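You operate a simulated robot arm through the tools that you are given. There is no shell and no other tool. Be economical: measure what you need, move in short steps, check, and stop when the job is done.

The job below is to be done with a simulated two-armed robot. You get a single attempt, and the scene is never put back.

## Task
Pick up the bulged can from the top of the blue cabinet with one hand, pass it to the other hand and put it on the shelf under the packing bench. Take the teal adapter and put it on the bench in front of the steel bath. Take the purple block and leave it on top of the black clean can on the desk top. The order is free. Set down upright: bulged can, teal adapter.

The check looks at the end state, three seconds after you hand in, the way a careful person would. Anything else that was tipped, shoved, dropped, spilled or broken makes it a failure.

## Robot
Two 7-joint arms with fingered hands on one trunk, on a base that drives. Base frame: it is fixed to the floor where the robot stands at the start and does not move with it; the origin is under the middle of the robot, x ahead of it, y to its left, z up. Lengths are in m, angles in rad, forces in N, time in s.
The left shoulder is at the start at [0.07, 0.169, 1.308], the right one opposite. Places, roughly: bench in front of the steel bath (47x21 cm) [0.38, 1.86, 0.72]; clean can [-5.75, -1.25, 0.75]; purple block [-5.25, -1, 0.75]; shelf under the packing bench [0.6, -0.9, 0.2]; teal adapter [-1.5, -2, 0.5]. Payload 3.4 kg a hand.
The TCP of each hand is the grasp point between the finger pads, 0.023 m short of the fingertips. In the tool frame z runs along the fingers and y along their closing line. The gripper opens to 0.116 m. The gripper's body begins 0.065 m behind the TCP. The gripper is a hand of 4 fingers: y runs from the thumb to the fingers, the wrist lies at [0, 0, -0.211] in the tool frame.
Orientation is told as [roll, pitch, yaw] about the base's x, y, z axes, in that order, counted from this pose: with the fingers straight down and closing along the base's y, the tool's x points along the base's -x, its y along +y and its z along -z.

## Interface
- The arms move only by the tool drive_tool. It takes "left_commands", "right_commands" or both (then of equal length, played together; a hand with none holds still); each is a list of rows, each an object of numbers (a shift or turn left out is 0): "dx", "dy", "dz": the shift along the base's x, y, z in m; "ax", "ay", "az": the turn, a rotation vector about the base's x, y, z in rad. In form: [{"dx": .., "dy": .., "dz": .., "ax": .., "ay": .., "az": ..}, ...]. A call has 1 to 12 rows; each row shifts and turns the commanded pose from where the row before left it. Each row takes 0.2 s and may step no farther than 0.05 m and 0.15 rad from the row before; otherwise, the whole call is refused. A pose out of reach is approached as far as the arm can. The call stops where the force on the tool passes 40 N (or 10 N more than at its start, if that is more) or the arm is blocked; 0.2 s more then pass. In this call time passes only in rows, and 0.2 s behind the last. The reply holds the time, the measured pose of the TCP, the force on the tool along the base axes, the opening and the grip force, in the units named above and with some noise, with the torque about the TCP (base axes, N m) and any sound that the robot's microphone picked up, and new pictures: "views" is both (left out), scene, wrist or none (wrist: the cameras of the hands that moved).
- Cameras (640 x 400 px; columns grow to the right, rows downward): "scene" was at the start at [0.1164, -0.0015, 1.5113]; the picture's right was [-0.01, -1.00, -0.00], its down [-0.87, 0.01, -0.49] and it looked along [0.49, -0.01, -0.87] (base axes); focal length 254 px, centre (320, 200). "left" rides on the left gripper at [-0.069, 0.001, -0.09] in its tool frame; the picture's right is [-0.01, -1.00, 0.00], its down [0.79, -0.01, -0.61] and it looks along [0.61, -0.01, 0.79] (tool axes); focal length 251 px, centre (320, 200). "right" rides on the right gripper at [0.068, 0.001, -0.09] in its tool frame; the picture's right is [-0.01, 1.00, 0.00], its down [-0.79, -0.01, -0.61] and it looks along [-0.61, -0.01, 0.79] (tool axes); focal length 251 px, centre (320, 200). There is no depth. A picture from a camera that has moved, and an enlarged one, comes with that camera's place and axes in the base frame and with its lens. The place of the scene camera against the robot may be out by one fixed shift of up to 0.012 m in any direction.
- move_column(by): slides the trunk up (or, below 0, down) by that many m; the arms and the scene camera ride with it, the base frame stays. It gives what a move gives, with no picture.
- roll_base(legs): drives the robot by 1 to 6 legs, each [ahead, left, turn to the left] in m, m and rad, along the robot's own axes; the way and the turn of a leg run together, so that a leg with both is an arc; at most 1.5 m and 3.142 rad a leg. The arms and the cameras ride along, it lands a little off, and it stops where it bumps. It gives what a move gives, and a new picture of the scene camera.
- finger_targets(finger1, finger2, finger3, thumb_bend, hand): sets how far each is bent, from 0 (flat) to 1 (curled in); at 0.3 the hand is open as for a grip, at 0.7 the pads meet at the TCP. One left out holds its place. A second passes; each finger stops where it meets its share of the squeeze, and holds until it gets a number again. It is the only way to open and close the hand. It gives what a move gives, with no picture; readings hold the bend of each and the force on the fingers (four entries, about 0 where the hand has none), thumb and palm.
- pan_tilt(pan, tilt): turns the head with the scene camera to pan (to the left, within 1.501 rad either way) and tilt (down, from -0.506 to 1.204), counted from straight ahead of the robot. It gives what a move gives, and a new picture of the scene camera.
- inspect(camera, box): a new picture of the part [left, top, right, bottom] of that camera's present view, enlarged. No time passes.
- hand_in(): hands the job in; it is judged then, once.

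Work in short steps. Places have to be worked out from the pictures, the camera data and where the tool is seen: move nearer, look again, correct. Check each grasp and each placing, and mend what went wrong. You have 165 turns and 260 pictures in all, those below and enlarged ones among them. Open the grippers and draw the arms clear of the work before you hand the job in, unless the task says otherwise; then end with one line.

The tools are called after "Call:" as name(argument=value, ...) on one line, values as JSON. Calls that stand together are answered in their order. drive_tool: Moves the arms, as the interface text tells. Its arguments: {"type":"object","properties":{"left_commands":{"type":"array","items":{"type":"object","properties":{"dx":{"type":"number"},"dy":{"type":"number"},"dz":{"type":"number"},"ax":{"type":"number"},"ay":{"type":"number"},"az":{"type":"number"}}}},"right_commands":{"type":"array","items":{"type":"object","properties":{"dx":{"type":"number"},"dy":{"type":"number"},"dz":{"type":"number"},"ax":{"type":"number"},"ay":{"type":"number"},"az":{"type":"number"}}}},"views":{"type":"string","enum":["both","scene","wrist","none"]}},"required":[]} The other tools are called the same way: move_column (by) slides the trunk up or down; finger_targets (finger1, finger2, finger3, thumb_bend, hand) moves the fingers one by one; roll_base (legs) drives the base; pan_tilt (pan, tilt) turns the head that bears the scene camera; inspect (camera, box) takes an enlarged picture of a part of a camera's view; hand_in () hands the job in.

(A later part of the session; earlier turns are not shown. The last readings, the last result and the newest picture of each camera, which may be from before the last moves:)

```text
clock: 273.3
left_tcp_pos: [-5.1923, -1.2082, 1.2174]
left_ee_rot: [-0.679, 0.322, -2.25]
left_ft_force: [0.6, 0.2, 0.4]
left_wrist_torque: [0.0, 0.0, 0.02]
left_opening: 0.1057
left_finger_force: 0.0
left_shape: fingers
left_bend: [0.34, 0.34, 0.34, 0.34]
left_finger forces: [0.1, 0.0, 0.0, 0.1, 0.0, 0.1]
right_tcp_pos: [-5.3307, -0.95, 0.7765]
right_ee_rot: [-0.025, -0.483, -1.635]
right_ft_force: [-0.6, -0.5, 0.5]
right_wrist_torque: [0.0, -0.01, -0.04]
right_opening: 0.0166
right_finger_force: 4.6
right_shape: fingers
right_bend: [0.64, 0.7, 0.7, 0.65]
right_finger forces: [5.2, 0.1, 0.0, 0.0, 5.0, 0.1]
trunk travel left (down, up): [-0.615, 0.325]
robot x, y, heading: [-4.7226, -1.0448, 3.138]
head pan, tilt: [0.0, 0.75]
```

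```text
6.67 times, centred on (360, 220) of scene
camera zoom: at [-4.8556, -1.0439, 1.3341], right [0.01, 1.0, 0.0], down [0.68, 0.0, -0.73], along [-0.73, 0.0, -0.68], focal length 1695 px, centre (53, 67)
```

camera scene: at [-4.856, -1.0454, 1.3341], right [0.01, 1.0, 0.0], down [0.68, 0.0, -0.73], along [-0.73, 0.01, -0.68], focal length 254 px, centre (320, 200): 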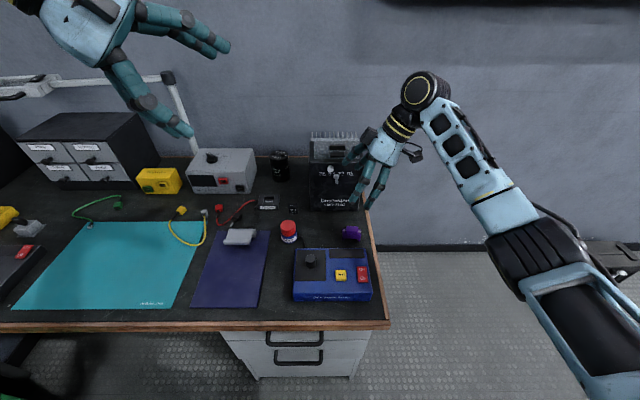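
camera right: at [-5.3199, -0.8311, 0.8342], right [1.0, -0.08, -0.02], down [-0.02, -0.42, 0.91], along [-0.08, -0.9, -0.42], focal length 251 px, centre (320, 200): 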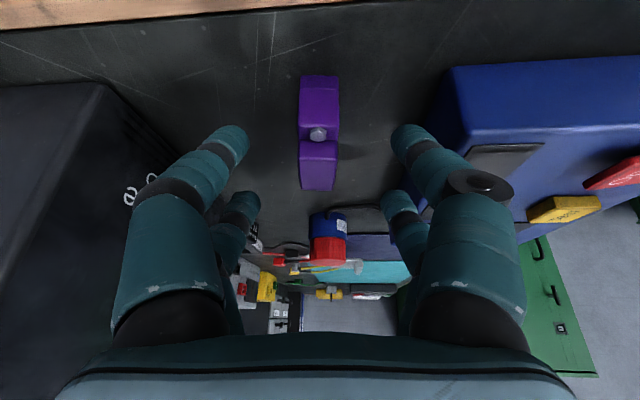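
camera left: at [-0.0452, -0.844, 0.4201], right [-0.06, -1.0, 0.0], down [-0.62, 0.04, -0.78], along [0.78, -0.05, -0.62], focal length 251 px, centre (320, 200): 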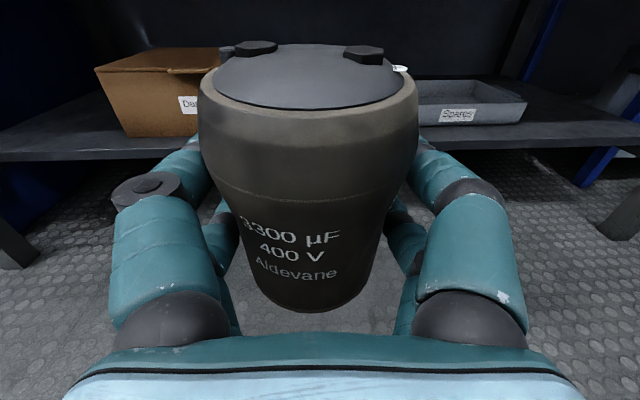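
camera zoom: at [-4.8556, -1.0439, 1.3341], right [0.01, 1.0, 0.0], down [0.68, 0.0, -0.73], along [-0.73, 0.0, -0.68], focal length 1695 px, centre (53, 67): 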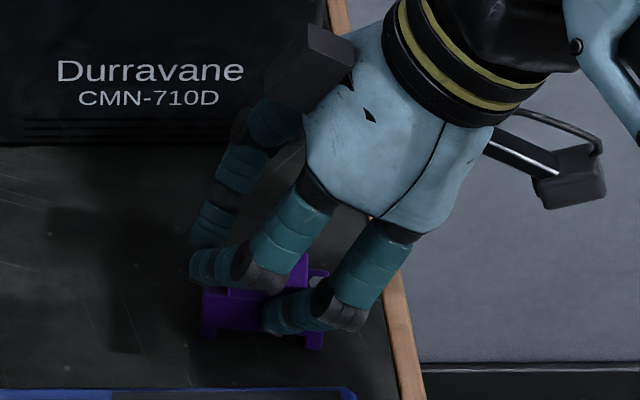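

The lower pair now grips the middle of the block (5 N). I lift 6 cm and check.

Call:
drive_tool(right_commands=[{"dz": 0.015}, {"dz": 0.02}, {"dz": 0.03}], views="wrist")

Call:
inspect(camera="scene", box=[320, 160, 400, 240])

```text
clock: 274.1
left_tcp_pos: [-5.1909, -1.2076, 1.2163]
left_ee_rot: [-0.677, 0.32, -2.251]
left_ft_force: [-0.2, -0.1, 0.4]
left_wrist_torque: [0.0, 0.02, 0.01]
left_opening: 0.1055
left_finger_force: 0.1
left_shape: fingers
left_bend: [0.34, 0.34, 0.34, 0.34]
left_finger forces: [0.0, 0.0, 0.0, 0.0, 0.1, 0.0]
right_tcp_pos: [-5.3299, -0.9515, 0.8427]
right_ee_rot: [-0.023, -0.486, -1.637]
right_ft_force: [-0.4, -0.1, -0.3]
right_wrist_torque: [-0.02, -0.01, 0.03]
right_opening: 0.0165
right_finger_force: 4.9
right_shape: fingers
right_bend: [0.64, 0.7, 0.7, 0.65]
right_finger forces: [5.0, 0.0, 0.1, 0.0, 5.0, 0.1]
trunk travel left (down, up): [-0.615, 0.325]
robot x, y, heading: [-4.7228, -1.0451, 3.135]
head pan, tilt: [0.0, 0.75]
camera right: at [-5.3188, -0.8501, 0.8907], right [1.0, -0.08, -0.02], down [-0.02, -0.42, 0.91], along [-0.08, -0.9, -0.42], focal length 251 px, centre (320, 200)
```

right: 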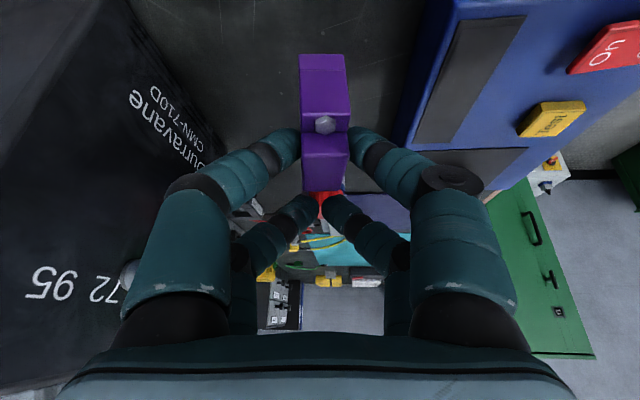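

```text
5.00 times, centred on (360, 200) of scene
camera zoom: at [-4.8553, -1.0441, 1.3341], right [0.01, 1.0, 0.0], down [0.68, 0.0, -0.73], along [-0.73, 0.0, -0.68], focal length 1271 px, centre (120, 200)
```

zoom: 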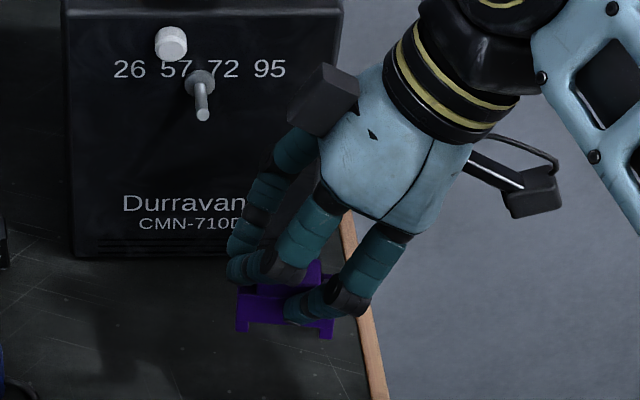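

The block is held level. I raise it clear, draw both hands back, and prepare to move to the knee space.

Call:
drive_tool(right_commands=[{"dz": 0.03}, {"dz": 0.04}, {"dz": 0.04}, {"dz": 0.04}, {"dz": 0.04}, {"dx": 0.03, "dz": 0.02}, {"dx": 0.03}, {"dx": 0.03}, {"dx": 0.03}], left_commands=[{"dx": 0.03}, {"dx": 0.03}, {"dx": 0.03}, {"dx": 0.03}, {}, {}, {}, {}, {}], views="none")

Call:
roll_base(legs=[[-0.15, 0, 0], [0, 0.42, 0]])

Call:
inspect(camera="scene", box=[330, 110, 450, 200])

```text
clock: 276.1
left_tcp_pos: [-5.1898, -1.2095, 1.2176]
left_ee_rot: [-0.679, 0.322, -2.25]
left_ft_force: [-0.1, 0.7, -0.3]
left_wrist_torque: [0.01, -0.05, 0.0]
left_opening: 0.1055
left_finger_force: 0.1
left_shape: fingers
left_bend: [0.34, 0.34, 0.34, 0.34]
left_finger forces: [0.1, 0.0, 0.0, 0.0, 0.1, 0.1]
left hand out of reach, approached as far as the arm can: row 1, 2, 3, 4
right_tcp_pos: [-5.2074, -0.951, 1.0529]
right_ee_rot: [-0.025, -0.486, -1.634]
right_ft_force: [-0.4, 0.7, -0.7]
right_wrist_torque: [-0.03, -0.01, -0.01]
right_opening: 0.0165
right_finger_force: 4.9
right_shape: fingers
right_bend: [0.63, 0.7, 0.7, 0.66]
right_finger forces: [5.0, 0.0, 0.0, 0.1, 4.9, 0.1]
trunk travel left (down, up): [-0.615, 0.325]
robot x, y, heading: [-4.7219, -1.0448, 3.136]
head pan, tilt: [0.0, 0.75]
```

```text
clock: 279.7
left_tcp_pos: [-5.0462, -1.6199, 1.2173]
left_ee_rot: [-0.68, 0.319, -2.251]
left_ft_force: [0.2, -0.7, -0.4]
left_wrist_torque: [-0.01, -0.02, 0.01]
left_opening: 0.1058
left_finger_force: 0.0
left_shape: fingers
left_bend: [0.34, 0.34, 0.34, 0.34]
left_finger forces: [0.0, 0.1, 0.2, 0.0, 0.0, 0.1]
right_tcp_pos: [-5.0637, -1.3618, 1.0537]
right_ee_rot: [-0.022, -0.485, -1.639]
right_ft_force: [0.1, 0.3, -1.3]
right_wrist_torque: [0.01, 0.02, -0.04]
right_opening: 0.0167
right_finger_force: 4.8
right_shape: fingers
right_bend: [0.63, 0.7, 0.7, 0.66]
right_finger forces: [4.9, 0.1, 0.0, 0.1, 4.9, 0.0]
trunk travel left (down, up): [-0.615, 0.325]
robot x, y, heading: [-4.578, -1.4584, 3.131]
head pan, tilt: [0.0, 0.75]
camera scene: at [-4.71, -1.4564, 1.3341], right [0.01, 1.0, 0.0], down [0.68, -0.01, -0.73], along [-0.73, 0.01, -0.68], focal length 254 px, centre (320, 200)
```

scene: 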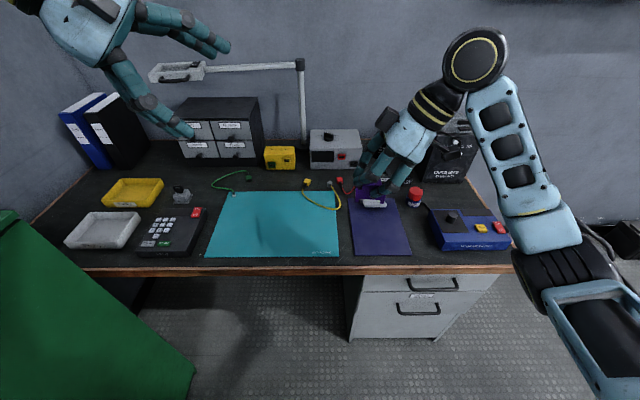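

```text
4.44 times, centred on (390, 155) of scene
camera zoom: at [-4.71, -1.4564, 1.3341], right [0.01, 1.0, 0.0], down [0.68, -0.01, -0.73], along [-0.73, 0.01, -0.68], focal length 1130 px, centre (9, 400)
```

zoom: 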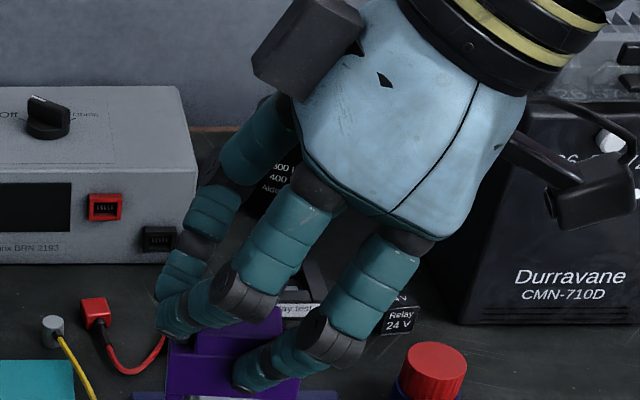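

Next I yaw the right hand −1.507 rad so the block's long axis points along x, moving slightly forward meanwhile.

Call:
drive_tool(right_commands=[{"az": -0.137, "dx": -0.01}, {"az": -0.137, "dx": -0.01}, {"az": -0.137, "dx": -0.01}, {"az": -0.137, "dx": -0.01}, {"az": -0.137, "dx": -0.01}, {"az": -0.137, "dx": -0.01}, {"az": -0.137, "dx": -0.01}, {"az": -0.137, "dx": -0.01}, {"az": -0.137, "dx": -0.01}, {"az": -0.137, "dx": -0.01}, {"az": -0.137}])

```text
clock: 282.1
left_tcp_pos: [-5.0457, -1.6208, 1.2163]
left_ee_rot: [-0.682, 0.322, -2.252]
left_ft_force: [-0.3, 0.5, -0.4]
left_wrist_torque: [0.01, 0.0, -0.04]
left_opening: 0.1056
left_finger_force: 0.0
left_shape: fingers
left_bend: [0.34, 0.34, 0.34, 0.34]
left_finger forces: [0.0, 0.0, 0.1, 0.0, 0.1, 0.0]
right_tcp_pos: [-5.1645, -1.3626, 1.0522]
right_ee_rot: [-0.026, -0.485, 3.136]
right_ft_force: [0.5, 0.8, -0.5]
right_wrist_torque: [0.02, 0.02, -0.03]
right_opening: 0.0165
right_finger_force: 4.3
right_shape: fingers
right_bend: [0.63, 0.7, 0.7, 0.66]
right_finger forces: [5.1, 0.0, 0.0, 0.1, 5.0, 0.0]
trunk travel left (down, up): [-0.615, 0.325]
robot x, y, heading: [-4.5758, -1.4543, 3.131]
head pan, tilt: [0.0, 0.75]
camera scene: at [-4.7099, -1.4572, 1.3341], right [0.01, 1.0, 0.0], down [0.68, -0.01, -0.73], along [-0.73, 0.01, -0.68], focal length 254 px, centre (320, 200)
camera right: at [-5.0588, -1.3667, 1.0993], right [-0.03, -1.0, -0.02], down [-0.42, 0.0, 0.91], along [-0.91, 0.03, -0.42], focal length 251 px, centre (320, 200)
```

scene: 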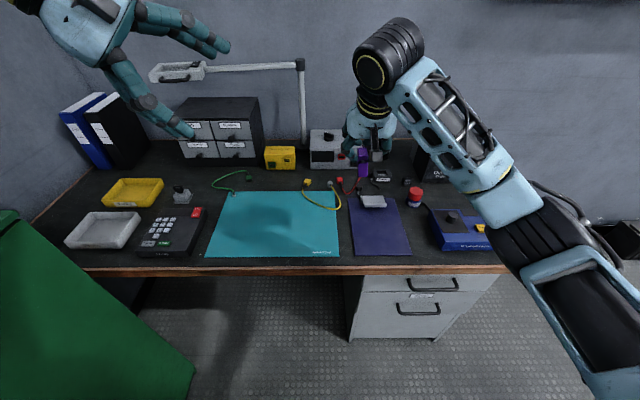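
right: 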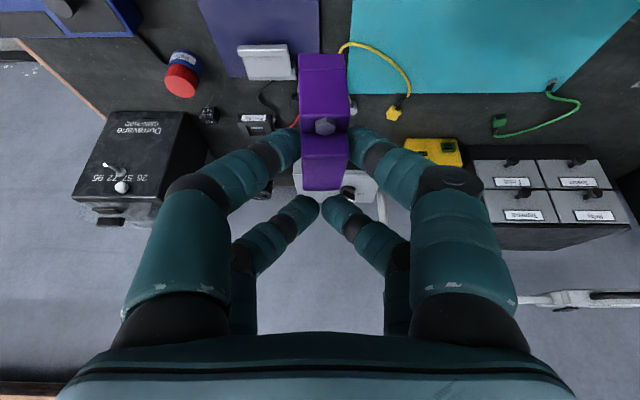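

The block points along x, level. I'll stand slightly turned left in the knee space. First I draw the right hand in and to the right, then drive: left 0.09, turn 0.5, advance partially.

Call:
drive_tool(right_commands=[{"dx": 0.02, "dy": 0.04}, {"dx": 0.02, "dy": 0.04}, {"dx": 0.02, "dy": 0.04}, {"dx": 0.02, "dy": 0.04}, {"dx": 0.02, "dy": 0.04}, {"dx": 0.02, "dy": 0.04}], views="none")

Call:
roll_base(legs=[[0, 0.09, 0], [0, 0, 0.5], [0.15, -0.08, 0]])

```text
clock: 283.5
left_tcp_pos: [-5.0447, -1.6197, 1.2188]
left_ee_rot: [-0.683, 0.318, -2.251]
left_ft_force: [0.6, 0.0, 2.1]
left_wrist_torque: [0.01, 0.0, 0.0]
left_opening: 0.1055
left_finger_force: 0.1
left_shape: fingers
left_bend: [0.34, 0.34, 0.34, 0.34]
left_finger forces: [0.1, 0.0, 0.0, 0.0, 0.0, 0.0]
right_tcp_pos: [-5.0414, -1.1227, 1.0536]
right_ee_rot: [-0.022, -0.487, 3.137]
right_ft_force: [0.2, -0.4, -0.6]
right_wrist_torque: [0.0, 0.0, 0.03]
right_opening: 0.0163
right_finger_force: 4.5
right_shape: fingers
right_bend: [0.63, 0.7, 0.7, 0.66]
right_finger forces: [4.9, 0.0, 0.1, 0.1, 4.9, 0.0]
trunk travel left (down, up): [-0.615, 0.325]
robot x, y, heading: [-4.575, -1.4563, 3.129]
head pan, tilt: [0.0, 0.75]
```

```text
clock: 287.0
left_tcp_pos: [-5.0842, -1.9127, 1.2174]
left_ee_rot: [-0.68, 0.322, -1.756]
left_ft_force: [0.7, -0.5, -0.4]
left_wrist_torque: [-0.07, 0.01, -0.04]
left_opening: 0.1058
left_finger_force: 0.1
left_shape: fingers
left_bend: [0.34, 0.34, 0.34, 0.34]
left_finger forces: [0.0, 0.1, 0.1, 0.1, 0.1, 0.0]
right_tcp_pos: [-5.3159, -1.4757, 1.0529]
right_ee_rot: [-0.025, -0.486, -2.65]
right_ft_force: [-0.1, 0.0, -1.7]
right_wrist_torque: [0.0, 0.0, -0.03]
right_opening: 0.0163
right_finger_force: 5.3
right_shape: fingers
right_bend: [0.63, 0.7, 0.7, 0.66]
right_finger forces: [4.8, 0.1, 0.0, 0.1, 4.8, 0.0]
trunk travel left (down, up): [-0.615, 0.325]
robot x, y, heading: [-4.7472, -1.5466, -2.657]
head pan, tilt: [0.0, 0.75]
camera scene: at [-4.8651, -1.6082, 1.3342], right [-0.47, 0.88, 0.0], down [0.6, 0.32, -0.73], along [-0.65, -0.34, -0.68], focal length 254 px, centre (320, 200)
```

scene: 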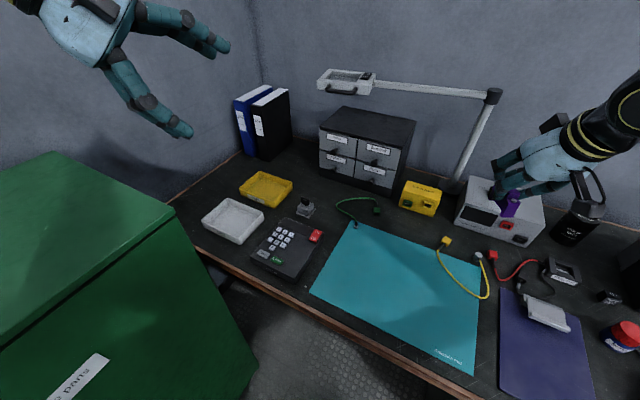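

The can is now visible at the right. I pan the head and zoom on its top to see the bolts.

Call:
pan_tilt(pan=-0.75, tilt=0.6)

Call:
inspect(camera="scene", box=[260, 140, 420, 240])

```text
clock: 288.1
left_tcp_pos: [-5.0835, -1.9128, 1.2182]
left_ee_rot: [-0.68, 0.323, -1.754]
left_ft_force: [-0.5, 0.4, 0.3]
left_wrist_torque: [0.02, 0.03, 0.0]
left_opening: 0.1054
left_finger_force: 0.1
left_shape: fingers
left_bend: [0.34, 0.34, 0.34, 0.34]
left_finger forces: [0.1, 0.1, 0.0, 0.1, 0.0, 0.0]
right_tcp_pos: [-5.3163, -1.4748, 1.054]
right_ee_rot: [-0.024, -0.484, -2.649]
right_ft_force: [-0.1, 1.0, -0.4]
right_wrist_torque: [0.01, 0.01, -0.02]
right_opening: 0.0165
right_finger_force: 5.1
right_shape: fingers
right_bend: [0.63, 0.7, 0.7, 0.66]
right_finger forces: [4.8, 0.0, 0.0, 0.0, 4.8, 0.0]
trunk travel left (down, up): [-0.615, 0.325]
robot x, y, heading: [-4.747, -1.5462, -2.654]
head pan, tilt: [-0.75, 0.6]
camera scene: at [-4.8781, -1.5464, 1.347], right [0.26, 0.97, 0.0], down [0.55, -0.15, -0.82], along [-0.8, 0.21, -0.57], focal length 254 px, centre (320, 200)
```

scene: 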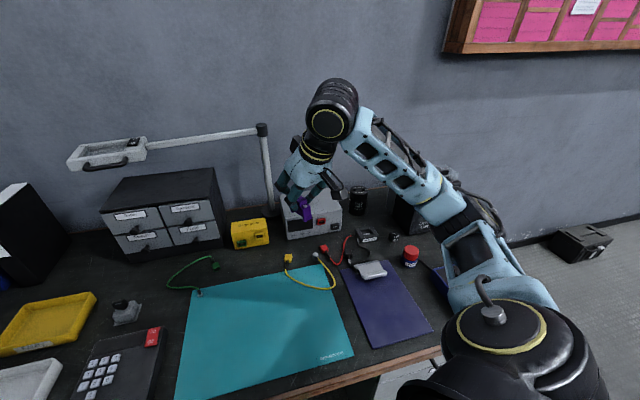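

```text
4.00 times, centred on (340, 190) of scene
camera zoom: at [-4.8781, -1.5464, 1.347], right [0.26, 0.97, 0.0], down [0.55, -0.15, -0.82], along [-0.8, 0.21, -0.57], focal length 1017 px, centre (240, 240)
```

zoom: 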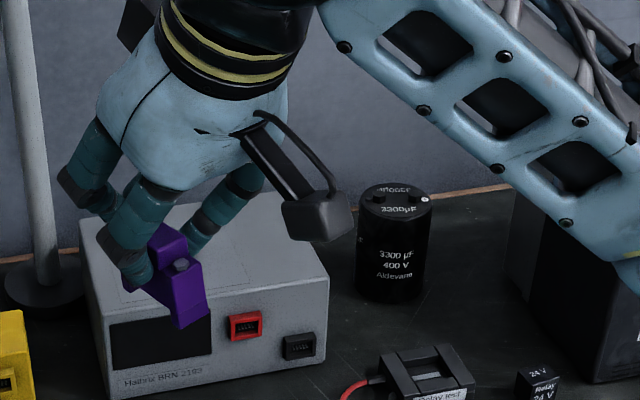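

Call:
inspect(camera="scene", box=[340, 178, 380, 218])

```text
10.00 times, centred on (360, 198) of scene
camera zoom: at [-4.8781, -1.5464, 1.347], right [0.26, 0.97, 0.0], down [0.55, -0.15, -0.82], along [-0.8, 0.21, -0.57], focal length 2542 px, centre (-80, 220)
```

zoom: 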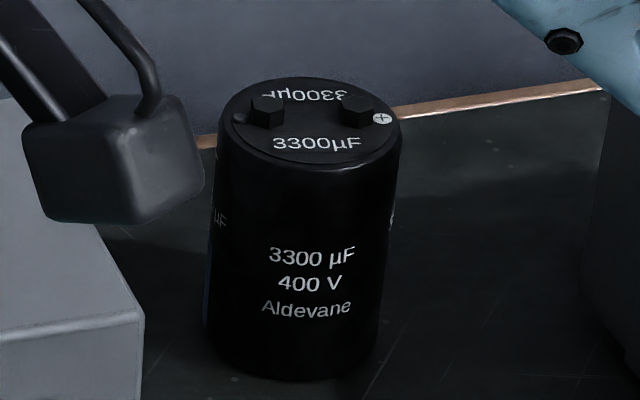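

The bolts on the can lie ±1.7 cm along (0.26, 0.97); the block should cross them obliquely. I set the base: turn −0.235 and advance to about (−4.92, −1.54).

Call:
roll_base(legs=[[0, 0, -0.235], [0.17, -0.043, 0]])

Call:
drive_tool(right_commands=[{"az": -0.12}, {"az": -0.12}, {"az": -0.12}, {"az": -0.12}, {"az": -0.12}, {"az": -0.12}, {"az": -0.12}, {"az": -0.12}])

```text
clock: 290.4
left_tcp_pos: [-5.3309, -1.8252, 1.2173]
left_ee_rot: [-0.681, 0.324, -1.992]
left_ft_force: [0.5, 0.3, 0.1]
left_wrist_torque: [-0.03, 0.0, 0.04]
left_opening: 0.1055
left_finger_force: 0.1
left_shape: fingers
left_bend: [0.34, 0.34, 0.34, 0.34]
left_finger forces: [0.0, 0.0, 0.0, 0.0, 0.1, 0.1]
right_tcp_pos: [-5.4571, -1.3456, 1.0548]
right_ee_rot: [-0.025, -0.483, -2.884]
right_ft_force: [-0.7, -0.1, -0.5]
right_wrist_torque: [0.0, -0.01, -0.01]
right_opening: 0.0166
right_finger_force: 4.0
right_shape: fingers
right_bend: [0.63, 0.7, 0.7, 0.66]
right_finger forces: [4.8, 0.0, 0.1, 0.0, 4.8, 0.0]
trunk travel left (down, up): [-0.615, 0.325]
robot x, y, heading: [-4.9184, -1.5469, -2.89]
head pan, tilt: [-0.75, 0.6]
camera scene: at [-5.0462, -1.5169, 1.3471], right [0.48, 0.88, 0.0], down [0.5, -0.27, -0.83], along [-0.72, 0.39, -0.56], focal length 254 px, centre (320, 200)
```

scene: 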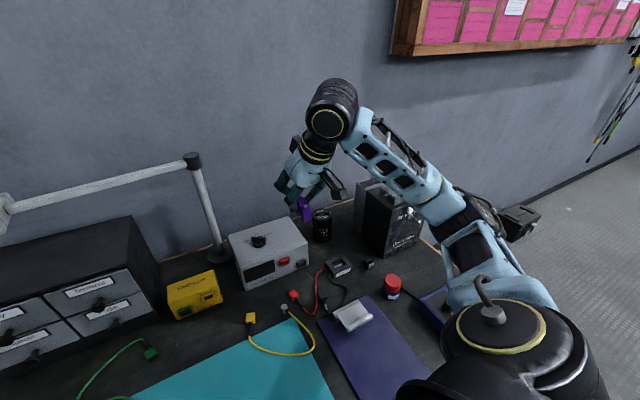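

```text
clock: 292.2
left_tcp_pos: [-5.3323, -1.8257, 1.2163]
left_ee_rot: [-0.68, 0.323, -1.991]
left_ft_force: [0.4, -0.5, 0.0]
left_wrist_torque: [-0.01, -0.02, 0.0]
left_opening: 0.1055
left_finger_force: 0.0
left_shape: fingers
left_bend: [0.34, 0.34, 0.34, 0.34]
left_finger forces: [0.0, 0.0, 0.1, 0.0, 0.0, 0.0]
right_tcp_pos: [-5.4569, -1.3458, 1.0537]
right_ee_rot: [-0.025, -0.485, 2.435]
right_ft_force: [0.0, -0.4, -0.8]
right_wrist_torque: [0.02, -0.03, -0.01]
right_opening: 0.0167
right_finger_force: 4.6
right_shape: fingers
right_bend: [0.63, 0.7, 0.7, 0.66]
right_finger forces: [4.8, 0.0, 0.0, 0.0, 4.8, 0.1]
trunk travel left (down, up): [-0.615, 0.325]
robot x, y, heading: [-4.924, -1.5472, -2.888]
head pan, tilt: [-0.75, 0.6]
camera scene: at [-5.0472, -1.5172, 1.347], right [0.48, 0.88, 0.0], down [0.5, -0.27, -0.82], along [-0.72, 0.39, -0.57], focal length 254 px, centre (320, 200)
camera right: at [-5.3794, -1.4143, 1.101], right [-0.66, -0.75, -0.02], down [-0.32, 0.27, 0.91], along [-0.67, 0.61, -0.42], focal length 251 px, centre (320, 200)
```

scene: 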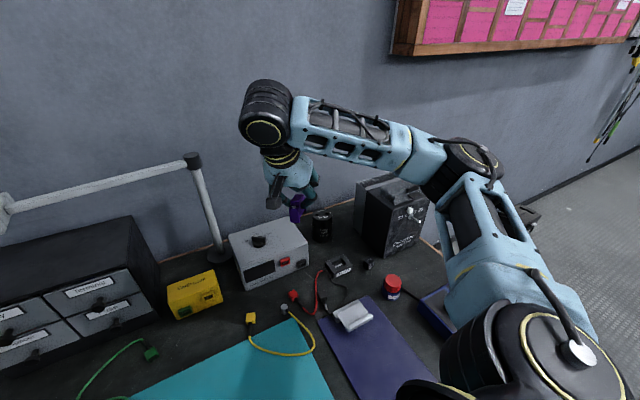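
right: 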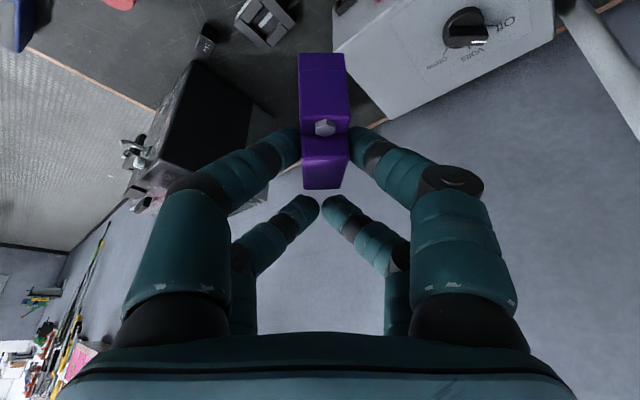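

The pose works well, with the forearm well above the device. I zoom to calibrate block against can in one view.

Call:
inspect(camera="scene", box=[270, 180, 350, 250])

```text
5.71 times, centred on (310, 215) of scene
camera zoom: at [-5.0472, -1.5172, 1.347], right [0.48, 0.88, 0.0], down [0.5, -0.27, -0.82], along [-0.72, 0.39, -0.57], focal length 1453 px, centre (377, 114)
```

zoom: 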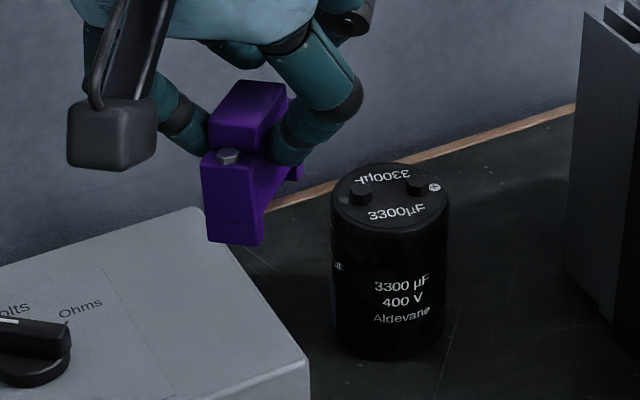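

From this view the block must move by about (−0.175, +0.152) and down 0.177 to sit on the can. I move most of that horizontally first and 0.09 down, then re-measure.

Call:
drive_tool(right_commands=[{"dx": -0.035, "dy": 0.03}, {"dx": -0.035, "dy": 0.03}, {"dx": -0.035, "dy": 0.03}, {"dx": -0.035, "dy": 0.03}, {"dx": -0.035, "dy": 0.03}, {"dz": -0.03}, {"dz": -0.03}, {"dz": -0.03}])

Call:
inspect(camera="scene", box=[290, 175, 350, 230])

```text
clock: 294.0
left_tcp_pos: [-5.3331, -1.8249, 1.2178]
left_ee_rot: [-0.681, 0.322, -1.993]
left_ft_force: [0.1, 0.2, -0.1]
left_wrist_torque: [-0.01, -0.01, -0.01]
left_opening: 0.1055
left_finger_force: 0.1
left_shape: fingers
left_bend: [0.34, 0.34, 0.34, 0.34]
left_finger forces: [0.0, 0.1, 0.0, 0.0, 0.0, 0.0]
right_tcp_pos: [-5.633, -1.1966, 0.9621]
right_ee_rot: [-0.024, -0.486, 2.439]
right_ft_force: [-0.2, -0.4, -1.0]
right_wrist_torque: [0.02, -0.04, -0.02]
right_opening: 0.0165
right_finger_force: 4.4
right_shape: fingers
right_bend: [0.63, 0.7, 0.7, 0.66]
right_finger forces: [4.8, 0.0, 0.1, 0.0, 4.8, 0.0]
trunk travel left (down, up): [-0.615, 0.325]
robot x, y, heading: [-4.9198, -1.5447, -2.897]
head pan, tilt: [-0.75, 0.6]
camera scene: at [-5.0476, -1.5166, 1.347], right [0.48, 0.88, 0.0], down [0.5, -0.27, -0.82], along [-0.72, 0.39, -0.57], focal length 254 px, centre (320, 200)
camera right: at [-5.5552, -1.2647, 1.0096], right [-0.66, -0.75, -0.02], down [-0.33, 0.27, 0.91], along [-0.68, 0.61, -0.42], focal length 251 px, centre (320, 200)
```

scene: 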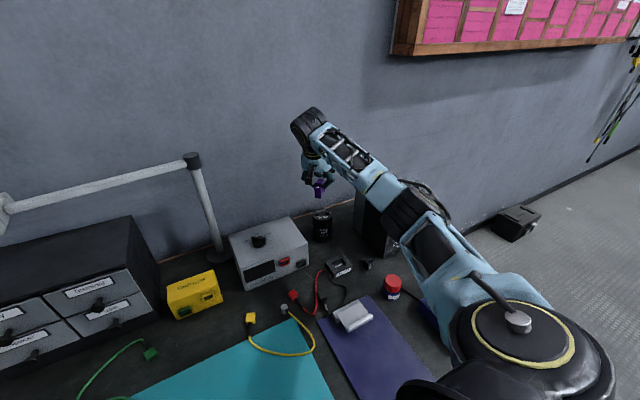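
right: 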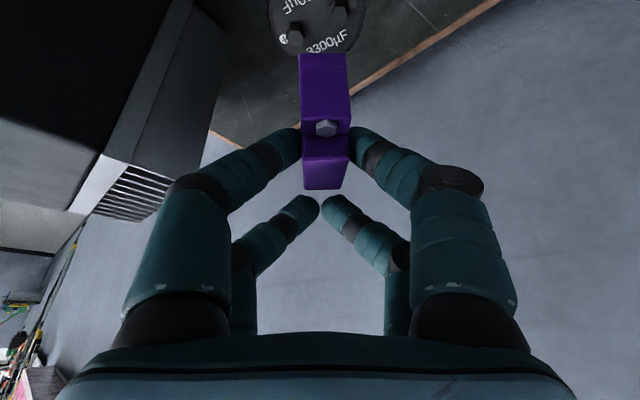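

```text
7.27 times, centred on (320, 202) of scene
camera zoom: at [-5.0476, -1.5166, 1.347], right [0.48, 0.88, 0.0], down [0.5, -0.27, -0.82], along [-0.72, 0.39, -0.57], focal length 1849 px, centre (320, 182)
```

zoom: 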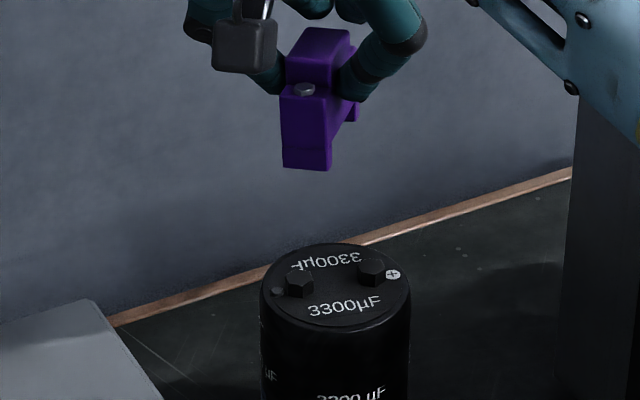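

Both views agree: the can centre is at about (−5.626, −1.197), the block centre at (−5.619, −1.209). I correct by (−7, +12) mm and lower 6 cm, then re-check.

Call:
drive_tool(right_commands=[{"dx": -0.007, "dy": 0.0115}, {"dz": -0.02}, {"dz": -0.02}, {"dz": -0.02}], views="wrist")

Call:
inspect(camera="scene", box=[290, 175, 350, 230])

```text
clock: 295.0
left_tcp_pos: [-5.3327, -1.8246, 1.2171]
left_ee_rot: [-0.679, 0.324, -1.992]
left_ft_force: [0.5, -0.3, -0.6]
left_wrist_torque: [-0.01, 0.02, 0.01]
left_opening: 0.1057
left_finger_force: 0.1
left_shape: fingers
left_bend: [0.34, 0.34, 0.34, 0.34]
left_finger forces: [0.1, 0.1, 0.0, 0.1, 0.1, 0.0]
right_tcp_pos: [-5.6407, -1.185, 0.9009]
right_ee_rot: [-0.026, -0.485, 2.437]
right_ft_force: [0.4, -0.1, -0.6]
right_wrist_torque: [-0.01, 0.02, 0.01]
right_opening: 0.016
right_finger_force: 4.6
right_shape: fingers
right_bend: [0.63, 0.7, 0.7, 0.66]
right_finger forces: [4.7, 0.0, 0.0, 0.1, 4.8, 0.0]
trunk travel left (down, up): [-0.615, 0.325]
robot x, y, heading: [-4.9231, -1.5506, -2.89]
head pan, tilt: [-0.75, 0.6]
camera right: at [-5.5621, -1.2524, 0.9488], right [-0.66, -0.75, -0.02], down [-0.33, 0.27, 0.91], along [-0.68, 0.61, -0.42], focal length 251 px, centre (320, 200)
```

right: 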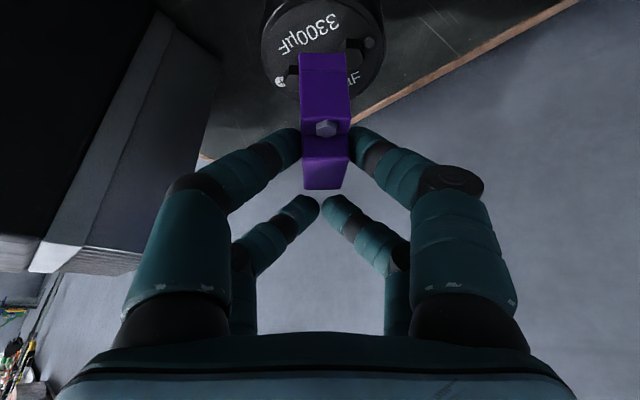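

```text
7.27 times, centred on (320, 202) of scene
camera zoom: at [-5.0474, -1.5164, 1.347], right [0.48, 0.88, 0.0], down [0.5, -0.27, -0.82], along [-0.72, 0.39, -0.57], focal length 1849 px, centre (320, 182)
```

zoom: 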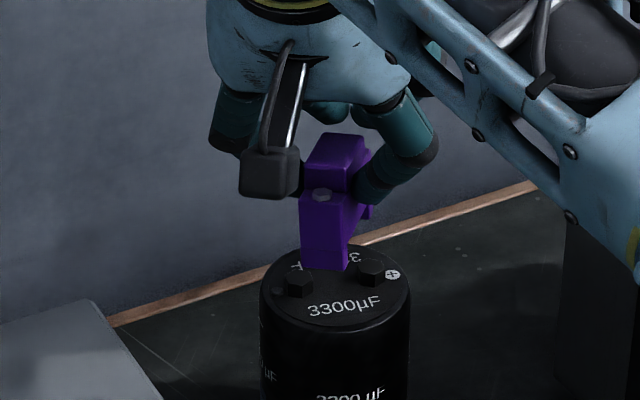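

The block is centred within a few mm, about 2.5 cm above the can top. I correct 3 mm and lower in small steps.

Call:
drive_tool(right_commands=[{"dx": 0.003, "dy": -0.003, "dz": -0.006}, {"dz": -0.006}], views="none")

Call:
inspect(camera="scene", box=[295, 180, 345, 225])

Call:
inspect(camera="right", box=[220, 0, 420, 125])

```text
clock: 295.6
left_tcp_pos: [-5.3322, -1.8248, 1.2161]
left_ee_rot: [-0.681, 0.323, -1.991]
left_ft_force: [-0.3, 1.0, -0.6]
left_wrist_torque: [0.0, 0.0, -0.01]
left_opening: 0.1057
left_finger_force: 0.0
left_shape: fingers
left_bend: [0.34, 0.34, 0.34, 0.34]
left_finger forces: [0.0, 0.0, 0.0, 0.0, 0.0, 0.0]
right_tcp_pos: [-5.6361, -1.1883, 0.8912]
right_ee_rot: [-0.023, -0.485, 2.435]
right_ft_force: [0.2, -0.4, -0.2]
right_wrist_torque: [0.01, 0.03, -0.02]
right_opening: 0.0161
right_finger_force: 4.4
right_shape: fingers
right_bend: [0.63, 0.7, 0.7, 0.66]
right_finger forces: [4.8, 0.1, 0.1, 0.0, 4.9, 0.1]
trunk travel left (down, up): [-0.615, 0.325]
robot x, y, heading: [-4.9198, -1.5444, -2.89]
head pan, tilt: [-0.75, 0.6]
```

```text
8.89 times, centred on (320, 202) of scene
camera zoom: at [-5.0472, -1.5166, 1.347], right [0.48, 0.88, 0.0], down [0.5, -0.27, -0.82], along [-0.72, 0.39, -0.57], focal length 2260 px, centre (320, 178)
```

zoom: 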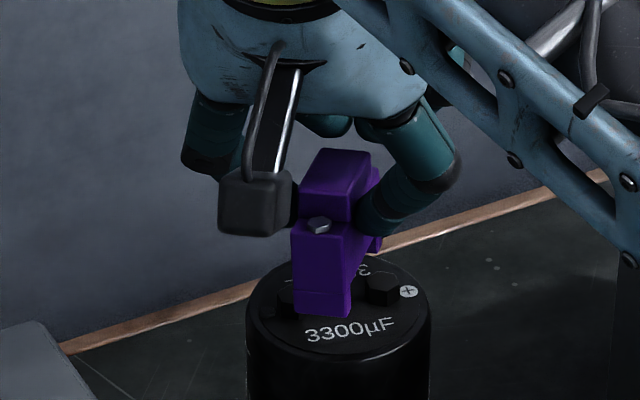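

```text
3.20 times, centred on (320, 62) of right
camera zoom: at [-5.5584, -1.2558, 0.9386], right [-0.66, -0.75, -0.02], down [-0.32, 0.27, 0.91], along [-0.68, 0.61, -0.42], focal length 805 px, centre (320, 640)
```

zoom: 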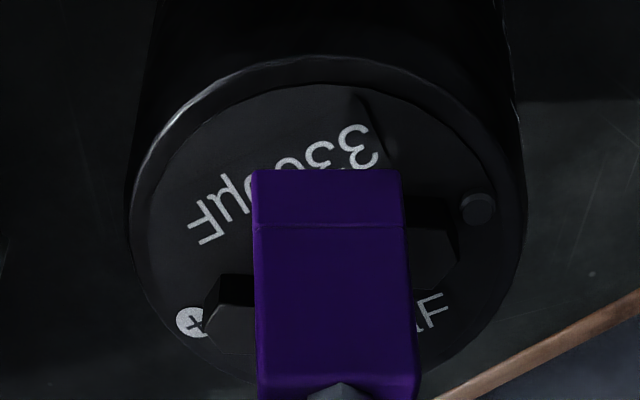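

The block is well centred over the can. I lower in 3–4 mm steps watching force.

Call:
drive_tool(right_commands=[{"dz": -0.004}], views="none")

Call:
drive_tool(right_commands=[{"dz": -0.004}], views="none")

Call:
drive_tool(right_commands=[{"dz": -0.003}], views="none")

Call:
inspect(camera="scene", box=[295, 180, 345, 225])

Call:
inspect(camera="right", box=[220, 0, 420, 125])

```text
clock: 296.0
left_tcp_pos: [-5.3326, -1.8249, 1.2165]
left_ee_rot: [-0.682, 0.323, -1.991]
left_ft_force: [-0.3, 0.0, 0.3]
left_wrist_torque: [-0.01, 0.01, -0.07]
left_opening: 0.1059
left_finger_force: 0.1
left_shape: fingers
left_bend: [0.34, 0.34, 0.34, 0.34]
left_finger forces: [0.0, 0.0, 0.0, 0.0, 0.1, 0.0]
right_tcp_pos: [-5.6372, -1.1871, 0.8862]
right_ee_rot: [-0.025, -0.486, 2.437]
right_ft_force: [0.5, 0.6, 0.2]
right_wrist_torque: [0.0, 0.01, 0.03]
right_opening: 0.0165
right_finger_force: 4.7
right_shape: fingers
right_bend: [0.63, 0.7, 0.7, 0.66]
right_finger forces: [4.9, 0.0, 0.1, 0.1, 4.8, 0.0]
trunk travel left (down, up): [-0.615, 0.325]
robot x, y, heading: [-4.9191, -1.5471, -2.89]
head pan, tilt: [-0.75, 0.6]
```

```text
clock: 296.4
left_tcp_pos: [-5.3333, -1.825, 1.2171]
left_ee_rot: [-0.68, 0.323, -1.991]
left_ft_force: [0.4, 0.3, -0.1]
left_wrist_torque: [0.0, 0.0, 0.01]
left_opening: 0.1057
left_finger_force: 0.1
left_shape: fingers
left_bend: [0.34, 0.34, 0.34, 0.34]
left_finger forces: [0.1, 0.0, 0.0, 0.1, 0.1, 0.0]
right_tcp_pos: [-5.6375, -1.187, 0.8823]
right_ee_rot: [-0.024, -0.487, 2.438]
right_ft_force: [0.7, 0.1, -0.5]
right_wrist_torque: [-0.01, -0.01, -0.05]
right_opening: 0.0161
right_finger_force: 4.8
right_shape: fingers
right_bend: [0.63, 0.7, 0.7, 0.66]
right_finger forces: [4.7, 0.0, 0.1, 0.0, 4.8, 0.0]
trunk travel left (down, up): [-0.615, 0.325]
robot x, y, heading: [-4.9223, -1.5447, -2.89]
head pan, tilt: [-0.75, 0.6]
```

```text
clock: 296.8
left_tcp_pos: [-5.3322, -1.8254, 1.2165]
left_ee_rot: [-0.682, 0.321, -1.992]
left_ft_force: [-0.2, 1.0, 0.2]
left_wrist_torque: [0.01, -0.02, -0.05]
left_opening: 0.1056
left_finger_force: 0.1
left_shape: fingers
left_bend: [0.34, 0.34, 0.34, 0.34]
left_finger forces: [0.0, 0.1, 0.0, 0.1, 0.0, 0.0]
right_tcp_pos: [-5.6371, -1.1863, 0.8798]
right_ee_rot: [-0.024, -0.487, 2.437]
right_ft_force: [-0.6, -0.4, -0.3]
right_wrist_torque: [0.0, 0.0, -0.02]
right_opening: 0.0161
right_finger_force: 5.0
right_shape: fingers
right_bend: [0.63, 0.7, 0.7, 0.66]
right_finger forces: [4.8, 0.1, 0.2, 0.0, 4.8, 0.0]
trunk travel left (down, up): [-0.615, 0.325]
robot x, y, heading: [-4.9181, -1.5479, -2.89]
head pan, tilt: [-0.75, 0.6]
```

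```text
8.89 times, centred on (320, 202) of scene
camera zoom: at [-5.0471, -1.5167, 1.347], right [0.48, 0.88, 0.0], down [0.5, -0.27, -0.82], along [-0.72, 0.39, -0.57], focal length 2260 px, centre (320, 178)
```

zoom: 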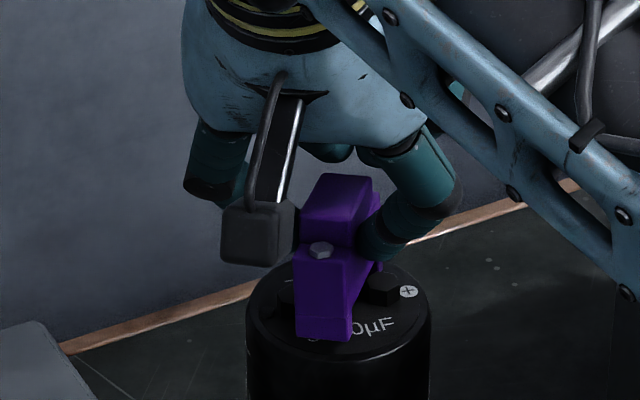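

```text
3.20 times, centred on (320, 62) of right
camera zoom: at [-5.5581, -1.2552, 0.9276], right [-0.66, -0.75, -0.02], down [-0.32, 0.27, 0.91], along [-0.68, 0.61, -0.42], focal length 805 px, centre (320, 640)
```

zoom: 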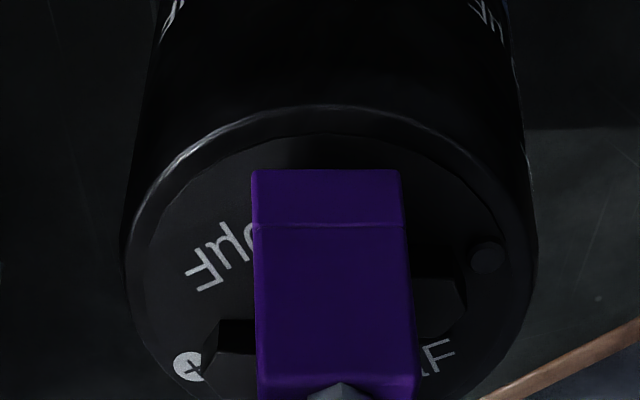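

No contact yet. I continue in 3 mm steps.

Call:
drive_tool(right_commands=[{"dz": -0.003}], views="none")

Call:
drive_tool(right_commands=[{"dz": -0.003}], views="none")

Call:
inspect(camera="right", box=[220, 0, 420, 125])

```text
clock: 297.2
left_tcp_pos: [-5.3332, -1.8251, 1.2163]
left_ee_rot: [-0.68, 0.323, -1.991]
left_ft_force: [0.0, -0.5, 0.2]
left_wrist_torque: [0.01, -0.04, 0.02]
left_opening: 0.1058
left_finger_force: 0.0
left_shape: fingers
left_bend: [0.34, 0.34, 0.34, 0.34]
left_finger forces: [0.0, 0.0, 0.0, 0.0, 0.1, 0.0]
right_tcp_pos: [-5.6354, -1.1867, 0.8774]
right_ee_rot: [-0.023, -0.486, 2.438]
right_ft_force: [-0.6, -0.3, -0.3]
right_wrist_torque: [0.0, 0.02, -0.01]
right_opening: 0.0162
right_finger_force: 4.9
right_shape: fingers
right_bend: [0.64, 0.7, 0.7, 0.66]
right_finger forces: [4.8, 0.0, 0.0, 0.1, 4.8, 0.1]
trunk travel left (down, up): [-0.615, 0.325]
robot x, y, heading: [-4.925, -1.551, -2.893]
head pan, tilt: [-0.75, 0.6]
```

```text
clock: 297.6
left_tcp_pos: [-5.3313, -1.8243, 1.2159]
left_ee_rot: [-0.681, 0.323, -1.991]
left_ft_force: [0.5, 1.1, 0.2]
left_wrist_torque: [-0.02, 0.01, -0.01]
left_opening: 0.1056
left_finger_force: 0.1
left_shape: fingers
left_bend: [0.34, 0.34, 0.34, 0.34]
left_finger forces: [0.1, 0.1, 0.1, 0.0, 0.0, 0.0]
right_tcp_pos: [-5.636, -1.1872, 0.8759]
right_ee_rot: [-0.022, -0.487, 2.435]
right_ft_force: [0.1, 1.5, 3.3]
right_wrist_torque: [-0.03, 0.04, 0.03]
right_opening: 0.016
right_finger_force: 5.7
right_shape: fingers
right_bend: [0.64, 0.7, 0.7, 0.66]
right_finger forces: [5.6, 0.0, 0.0, 0.0, 6.1, 0.1]
trunk travel left (down, up): [-0.615, 0.325]
robot x, y, heading: [-4.9235, -1.5459, -2.893]
head pan, tilt: [-0.75, 0.6]
```

```text
3.20 times, centred on (320, 62) of right
camera zoom: at [-5.5571, -1.2557, 0.9231], right [-0.66, -0.75, -0.02], down [-0.32, 0.27, 0.91], along [-0.68, 0.61, -0.42], focal length 805 px, centre (320, 640)
```

zoom: 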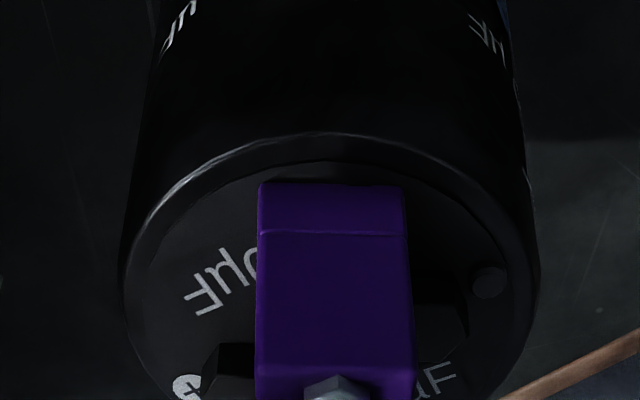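

Contact (≈4 N) at the height expected for the feet on the can top. I press 2 mm more to settle it, then release.

Call:
drive_tool(right_commands=[{"dz": -0.002}], views="none")

Call:
inspect(camera="scene", box=[295, 180, 345, 225])

```text
clock: 298.0
left_tcp_pos: [-5.331, -1.8253, 1.2172]
left_ee_rot: [-0.683, 0.323, -1.991]
left_ft_force: [-0.4, 0.2, -0.3]
left_wrist_torque: [0.03, -0.01, 0.0]
left_opening: 0.1059
left_finger_force: 0.1
left_shape: fingers
left_bend: [0.34, 0.34, 0.34, 0.34]
left_finger forces: [0.1, 0.0, 0.0, 0.0, 0.0, 0.0]
right_tcp_pos: [-5.6352, -1.1875, 0.8738]
right_ee_rot: [-0.023, -0.488, 2.437]
right_ft_force: [0.8, 1.0, 7.7]
right_wrist_torque: [-0.05, -0.02, 0.01]
right_opening: 0.0161
right_finger_force: 6.5
right_shape: fingers
right_bend: [0.65, 0.7, 0.7, 0.66]
right_finger forces: [5.9, 0.0, 0.1, 0.0, 6.6, 0.0]
trunk travel left (down, up): [-0.615, 0.325]
robot x, y, heading: [-4.923, -1.5476, -2.884]
head pan, tilt: [-0.75, 0.6]
```

```text
8.89 times, centred on (320, 202) of scene
camera zoom: at [-5.0452, -1.5173, 1.3473], right [0.48, 0.88, 0.0], down [0.5, -0.27, -0.83], along [-0.73, 0.39, -0.56], focal length 2260 px, centre (320, 178)
```

zoom: 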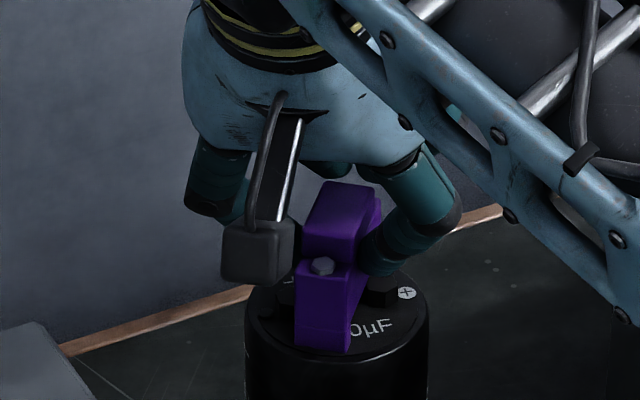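

It sits flat. I open the fingers.

Call:
finger_targets(hand="right", finger1=0.52, finger2=0.52, finger3=0.52, thumb_bend=0.52)

Call:
inspect(camera="right", box=[160, 0, 480, 200])

Call:
inspect(camera="scene", box=[295, 180, 345, 225])

```text
clock: 299.0
left_tcp_pos: [-5.3319, -1.8247, 1.2171]
left_ee_rot: [-0.681, 0.324, -1.99]
left_ft_force: [-0.2, 1.2, 0.1]
left_wrist_torque: [0.04, 0.02, -0.02]
left_opening: 0.1057
left_finger_force: 0.1
left_shape: fingers
left_bend: [0.34, 0.34, 0.34, 0.34]
left_finger forces: [0.0, 0.0, 0.0, 0.1, 0.1, 0.0]
right_tcp_pos: [-5.6367, -1.1874, 0.8734]
right_ee_rot: [-0.023, -0.487, 2.439]
right_ft_force: [-0.6, 0.3, -0.4]
right_wrist_torque: [-0.05, -0.01, -0.01]
right_opening: 0.0517
right_finger_force: 0.1
right_shape: fingers
right_bend: [0.52, 0.52, 0.52, 0.52]
right_finger forces: [0.0, 0.0, 0.0, 0.1, 0.1, 0.0]
trunk travel left (down, up): [-0.615, 0.325]
robot x, y, heading: [-4.9178, -1.5486, -2.891]
head pan, tilt: [-0.75, 0.6]
```

```text
2.00 times, centred on (320, 100) of right
camera zoom: at [-5.5577, -1.2555, 0.9205], right [-0.66, -0.75, -0.02], down [-0.32, 0.27, 0.91], along [-0.68, 0.61, -0.42], focal length 503 px, centre (320, 400)
```

zoom: 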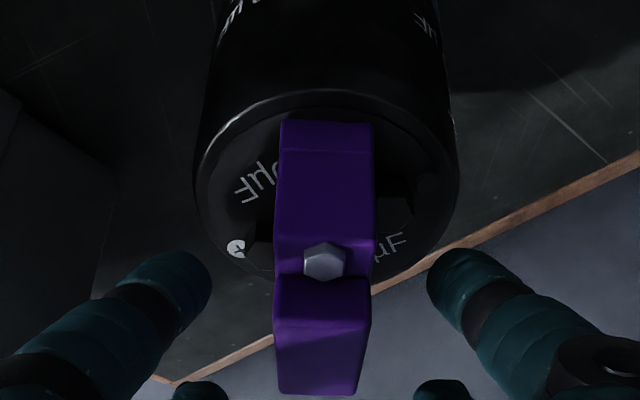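

```text
8.89 times, centred on (320, 202) of scene
camera zoom: at [-5.0468, -1.5168, 1.347], right [0.48, 0.88, 0.0], down [0.5, -0.27, -0.83], along [-0.72, 0.39, -0.56], focal length 2260 px, centre (320, 178)
```

zoom: 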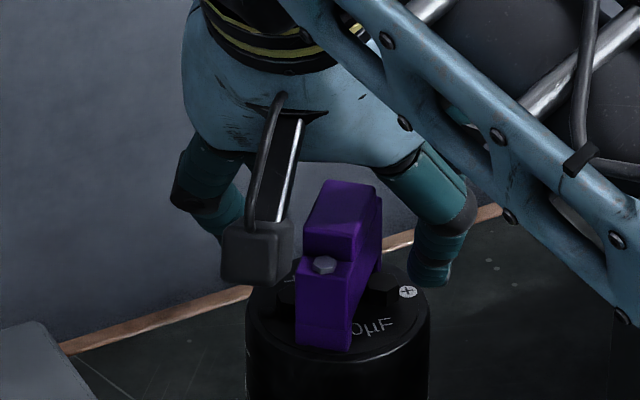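

The block stands freely and flat on the can. I withdraw along the finger axis, then back.

Call:
drive_tool(right_commands=[{"dx": 0.005, "dy": -0.004, "dz": 0.014}, {"dx": 0.009, "dy": -0.008, "dz": 0.025}, {"dx": 0.011, "dy": -0.009, "dz": 0.03}, {"dx": 0.011, "dy": -0.009, "dz": 0.035}, {"dx": 0.01, "dy": -0.008, "dz": 0.04}, {"dx": 0.03, "dy": -0.02, "dz": 0.02}, {"dx": 0.035, "dy": -0.025}], views="scene")

Call:
inspect(camera="scene", box=[280, 175, 360, 250])

```text
clock: 300.6
left_tcp_pos: [-5.3302, -1.8253, 1.2174]
left_ee_rot: [-0.679, 0.323, -1.991]
left_ft_force: [-0.8, 0.5, 0.8]
left_wrist_torque: [-0.01, 0.02, 0.02]
left_opening: 0.1055
left_finger_force: 0.2
left_shape: fingers
left_bend: [0.34, 0.34, 0.34, 0.34]
left_finger forces: [0.0, 0.0, 0.1, 0.0, 0.0, 0.1]
right_tcp_pos: [-5.5261, -1.2727, 1.0371]
right_ee_rot: [-0.024, -0.486, 2.435]
right_ft_force: [-0.3, -0.1, 0.4]
right_wrist_torque: [0.03, -0.02, 0.01]
right_opening: 0.0516
right_finger_force: 0.1
right_shape: fingers
right_bend: [0.52, 0.52, 0.52, 0.52]
right_finger forces: [0.1, 0.0, 0.1, 0.1, 0.0, 0.0]
trunk travel left (down, up): [-0.615, 0.325]
robot x, y, heading: [-4.9195, -1.5493, -2.89]
head pan, tilt: [-0.75, 0.6]
camera scene: at [-5.0455, -1.517, 1.3471], right [0.48, 0.88, 0.0], down [0.5, -0.27, -0.83], along [-0.73, 0.39, -0.56], focal length 254 px, centre (320, 200)
```

scene: 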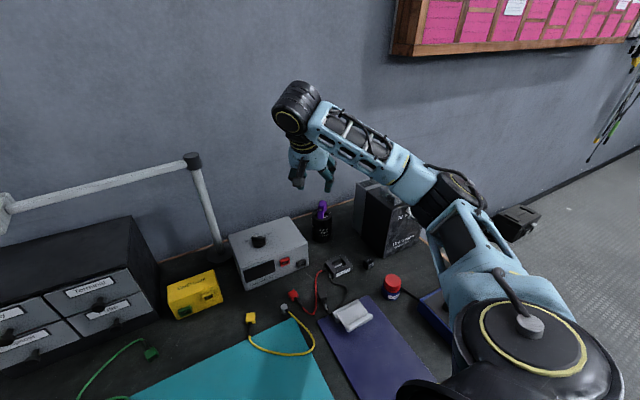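

```text
5.33 times, centred on (320, 212) of scene
camera zoom: at [-5.0455, -1.517, 1.3471], right [0.48, 0.88, 0.0], down [0.5, -0.27, -0.83], along [-0.73, 0.39, -0.56], focal length 1356 px, centre (320, 133)
```

zoom: 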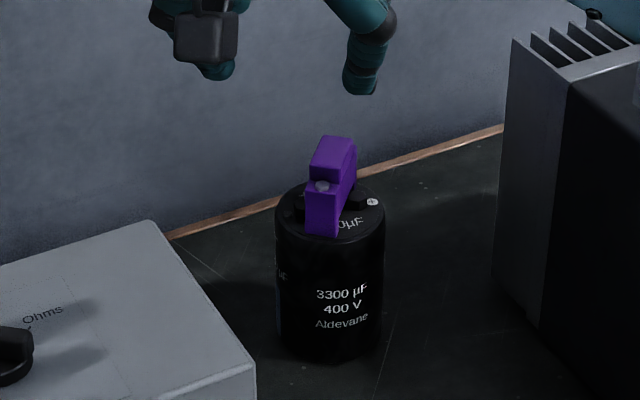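

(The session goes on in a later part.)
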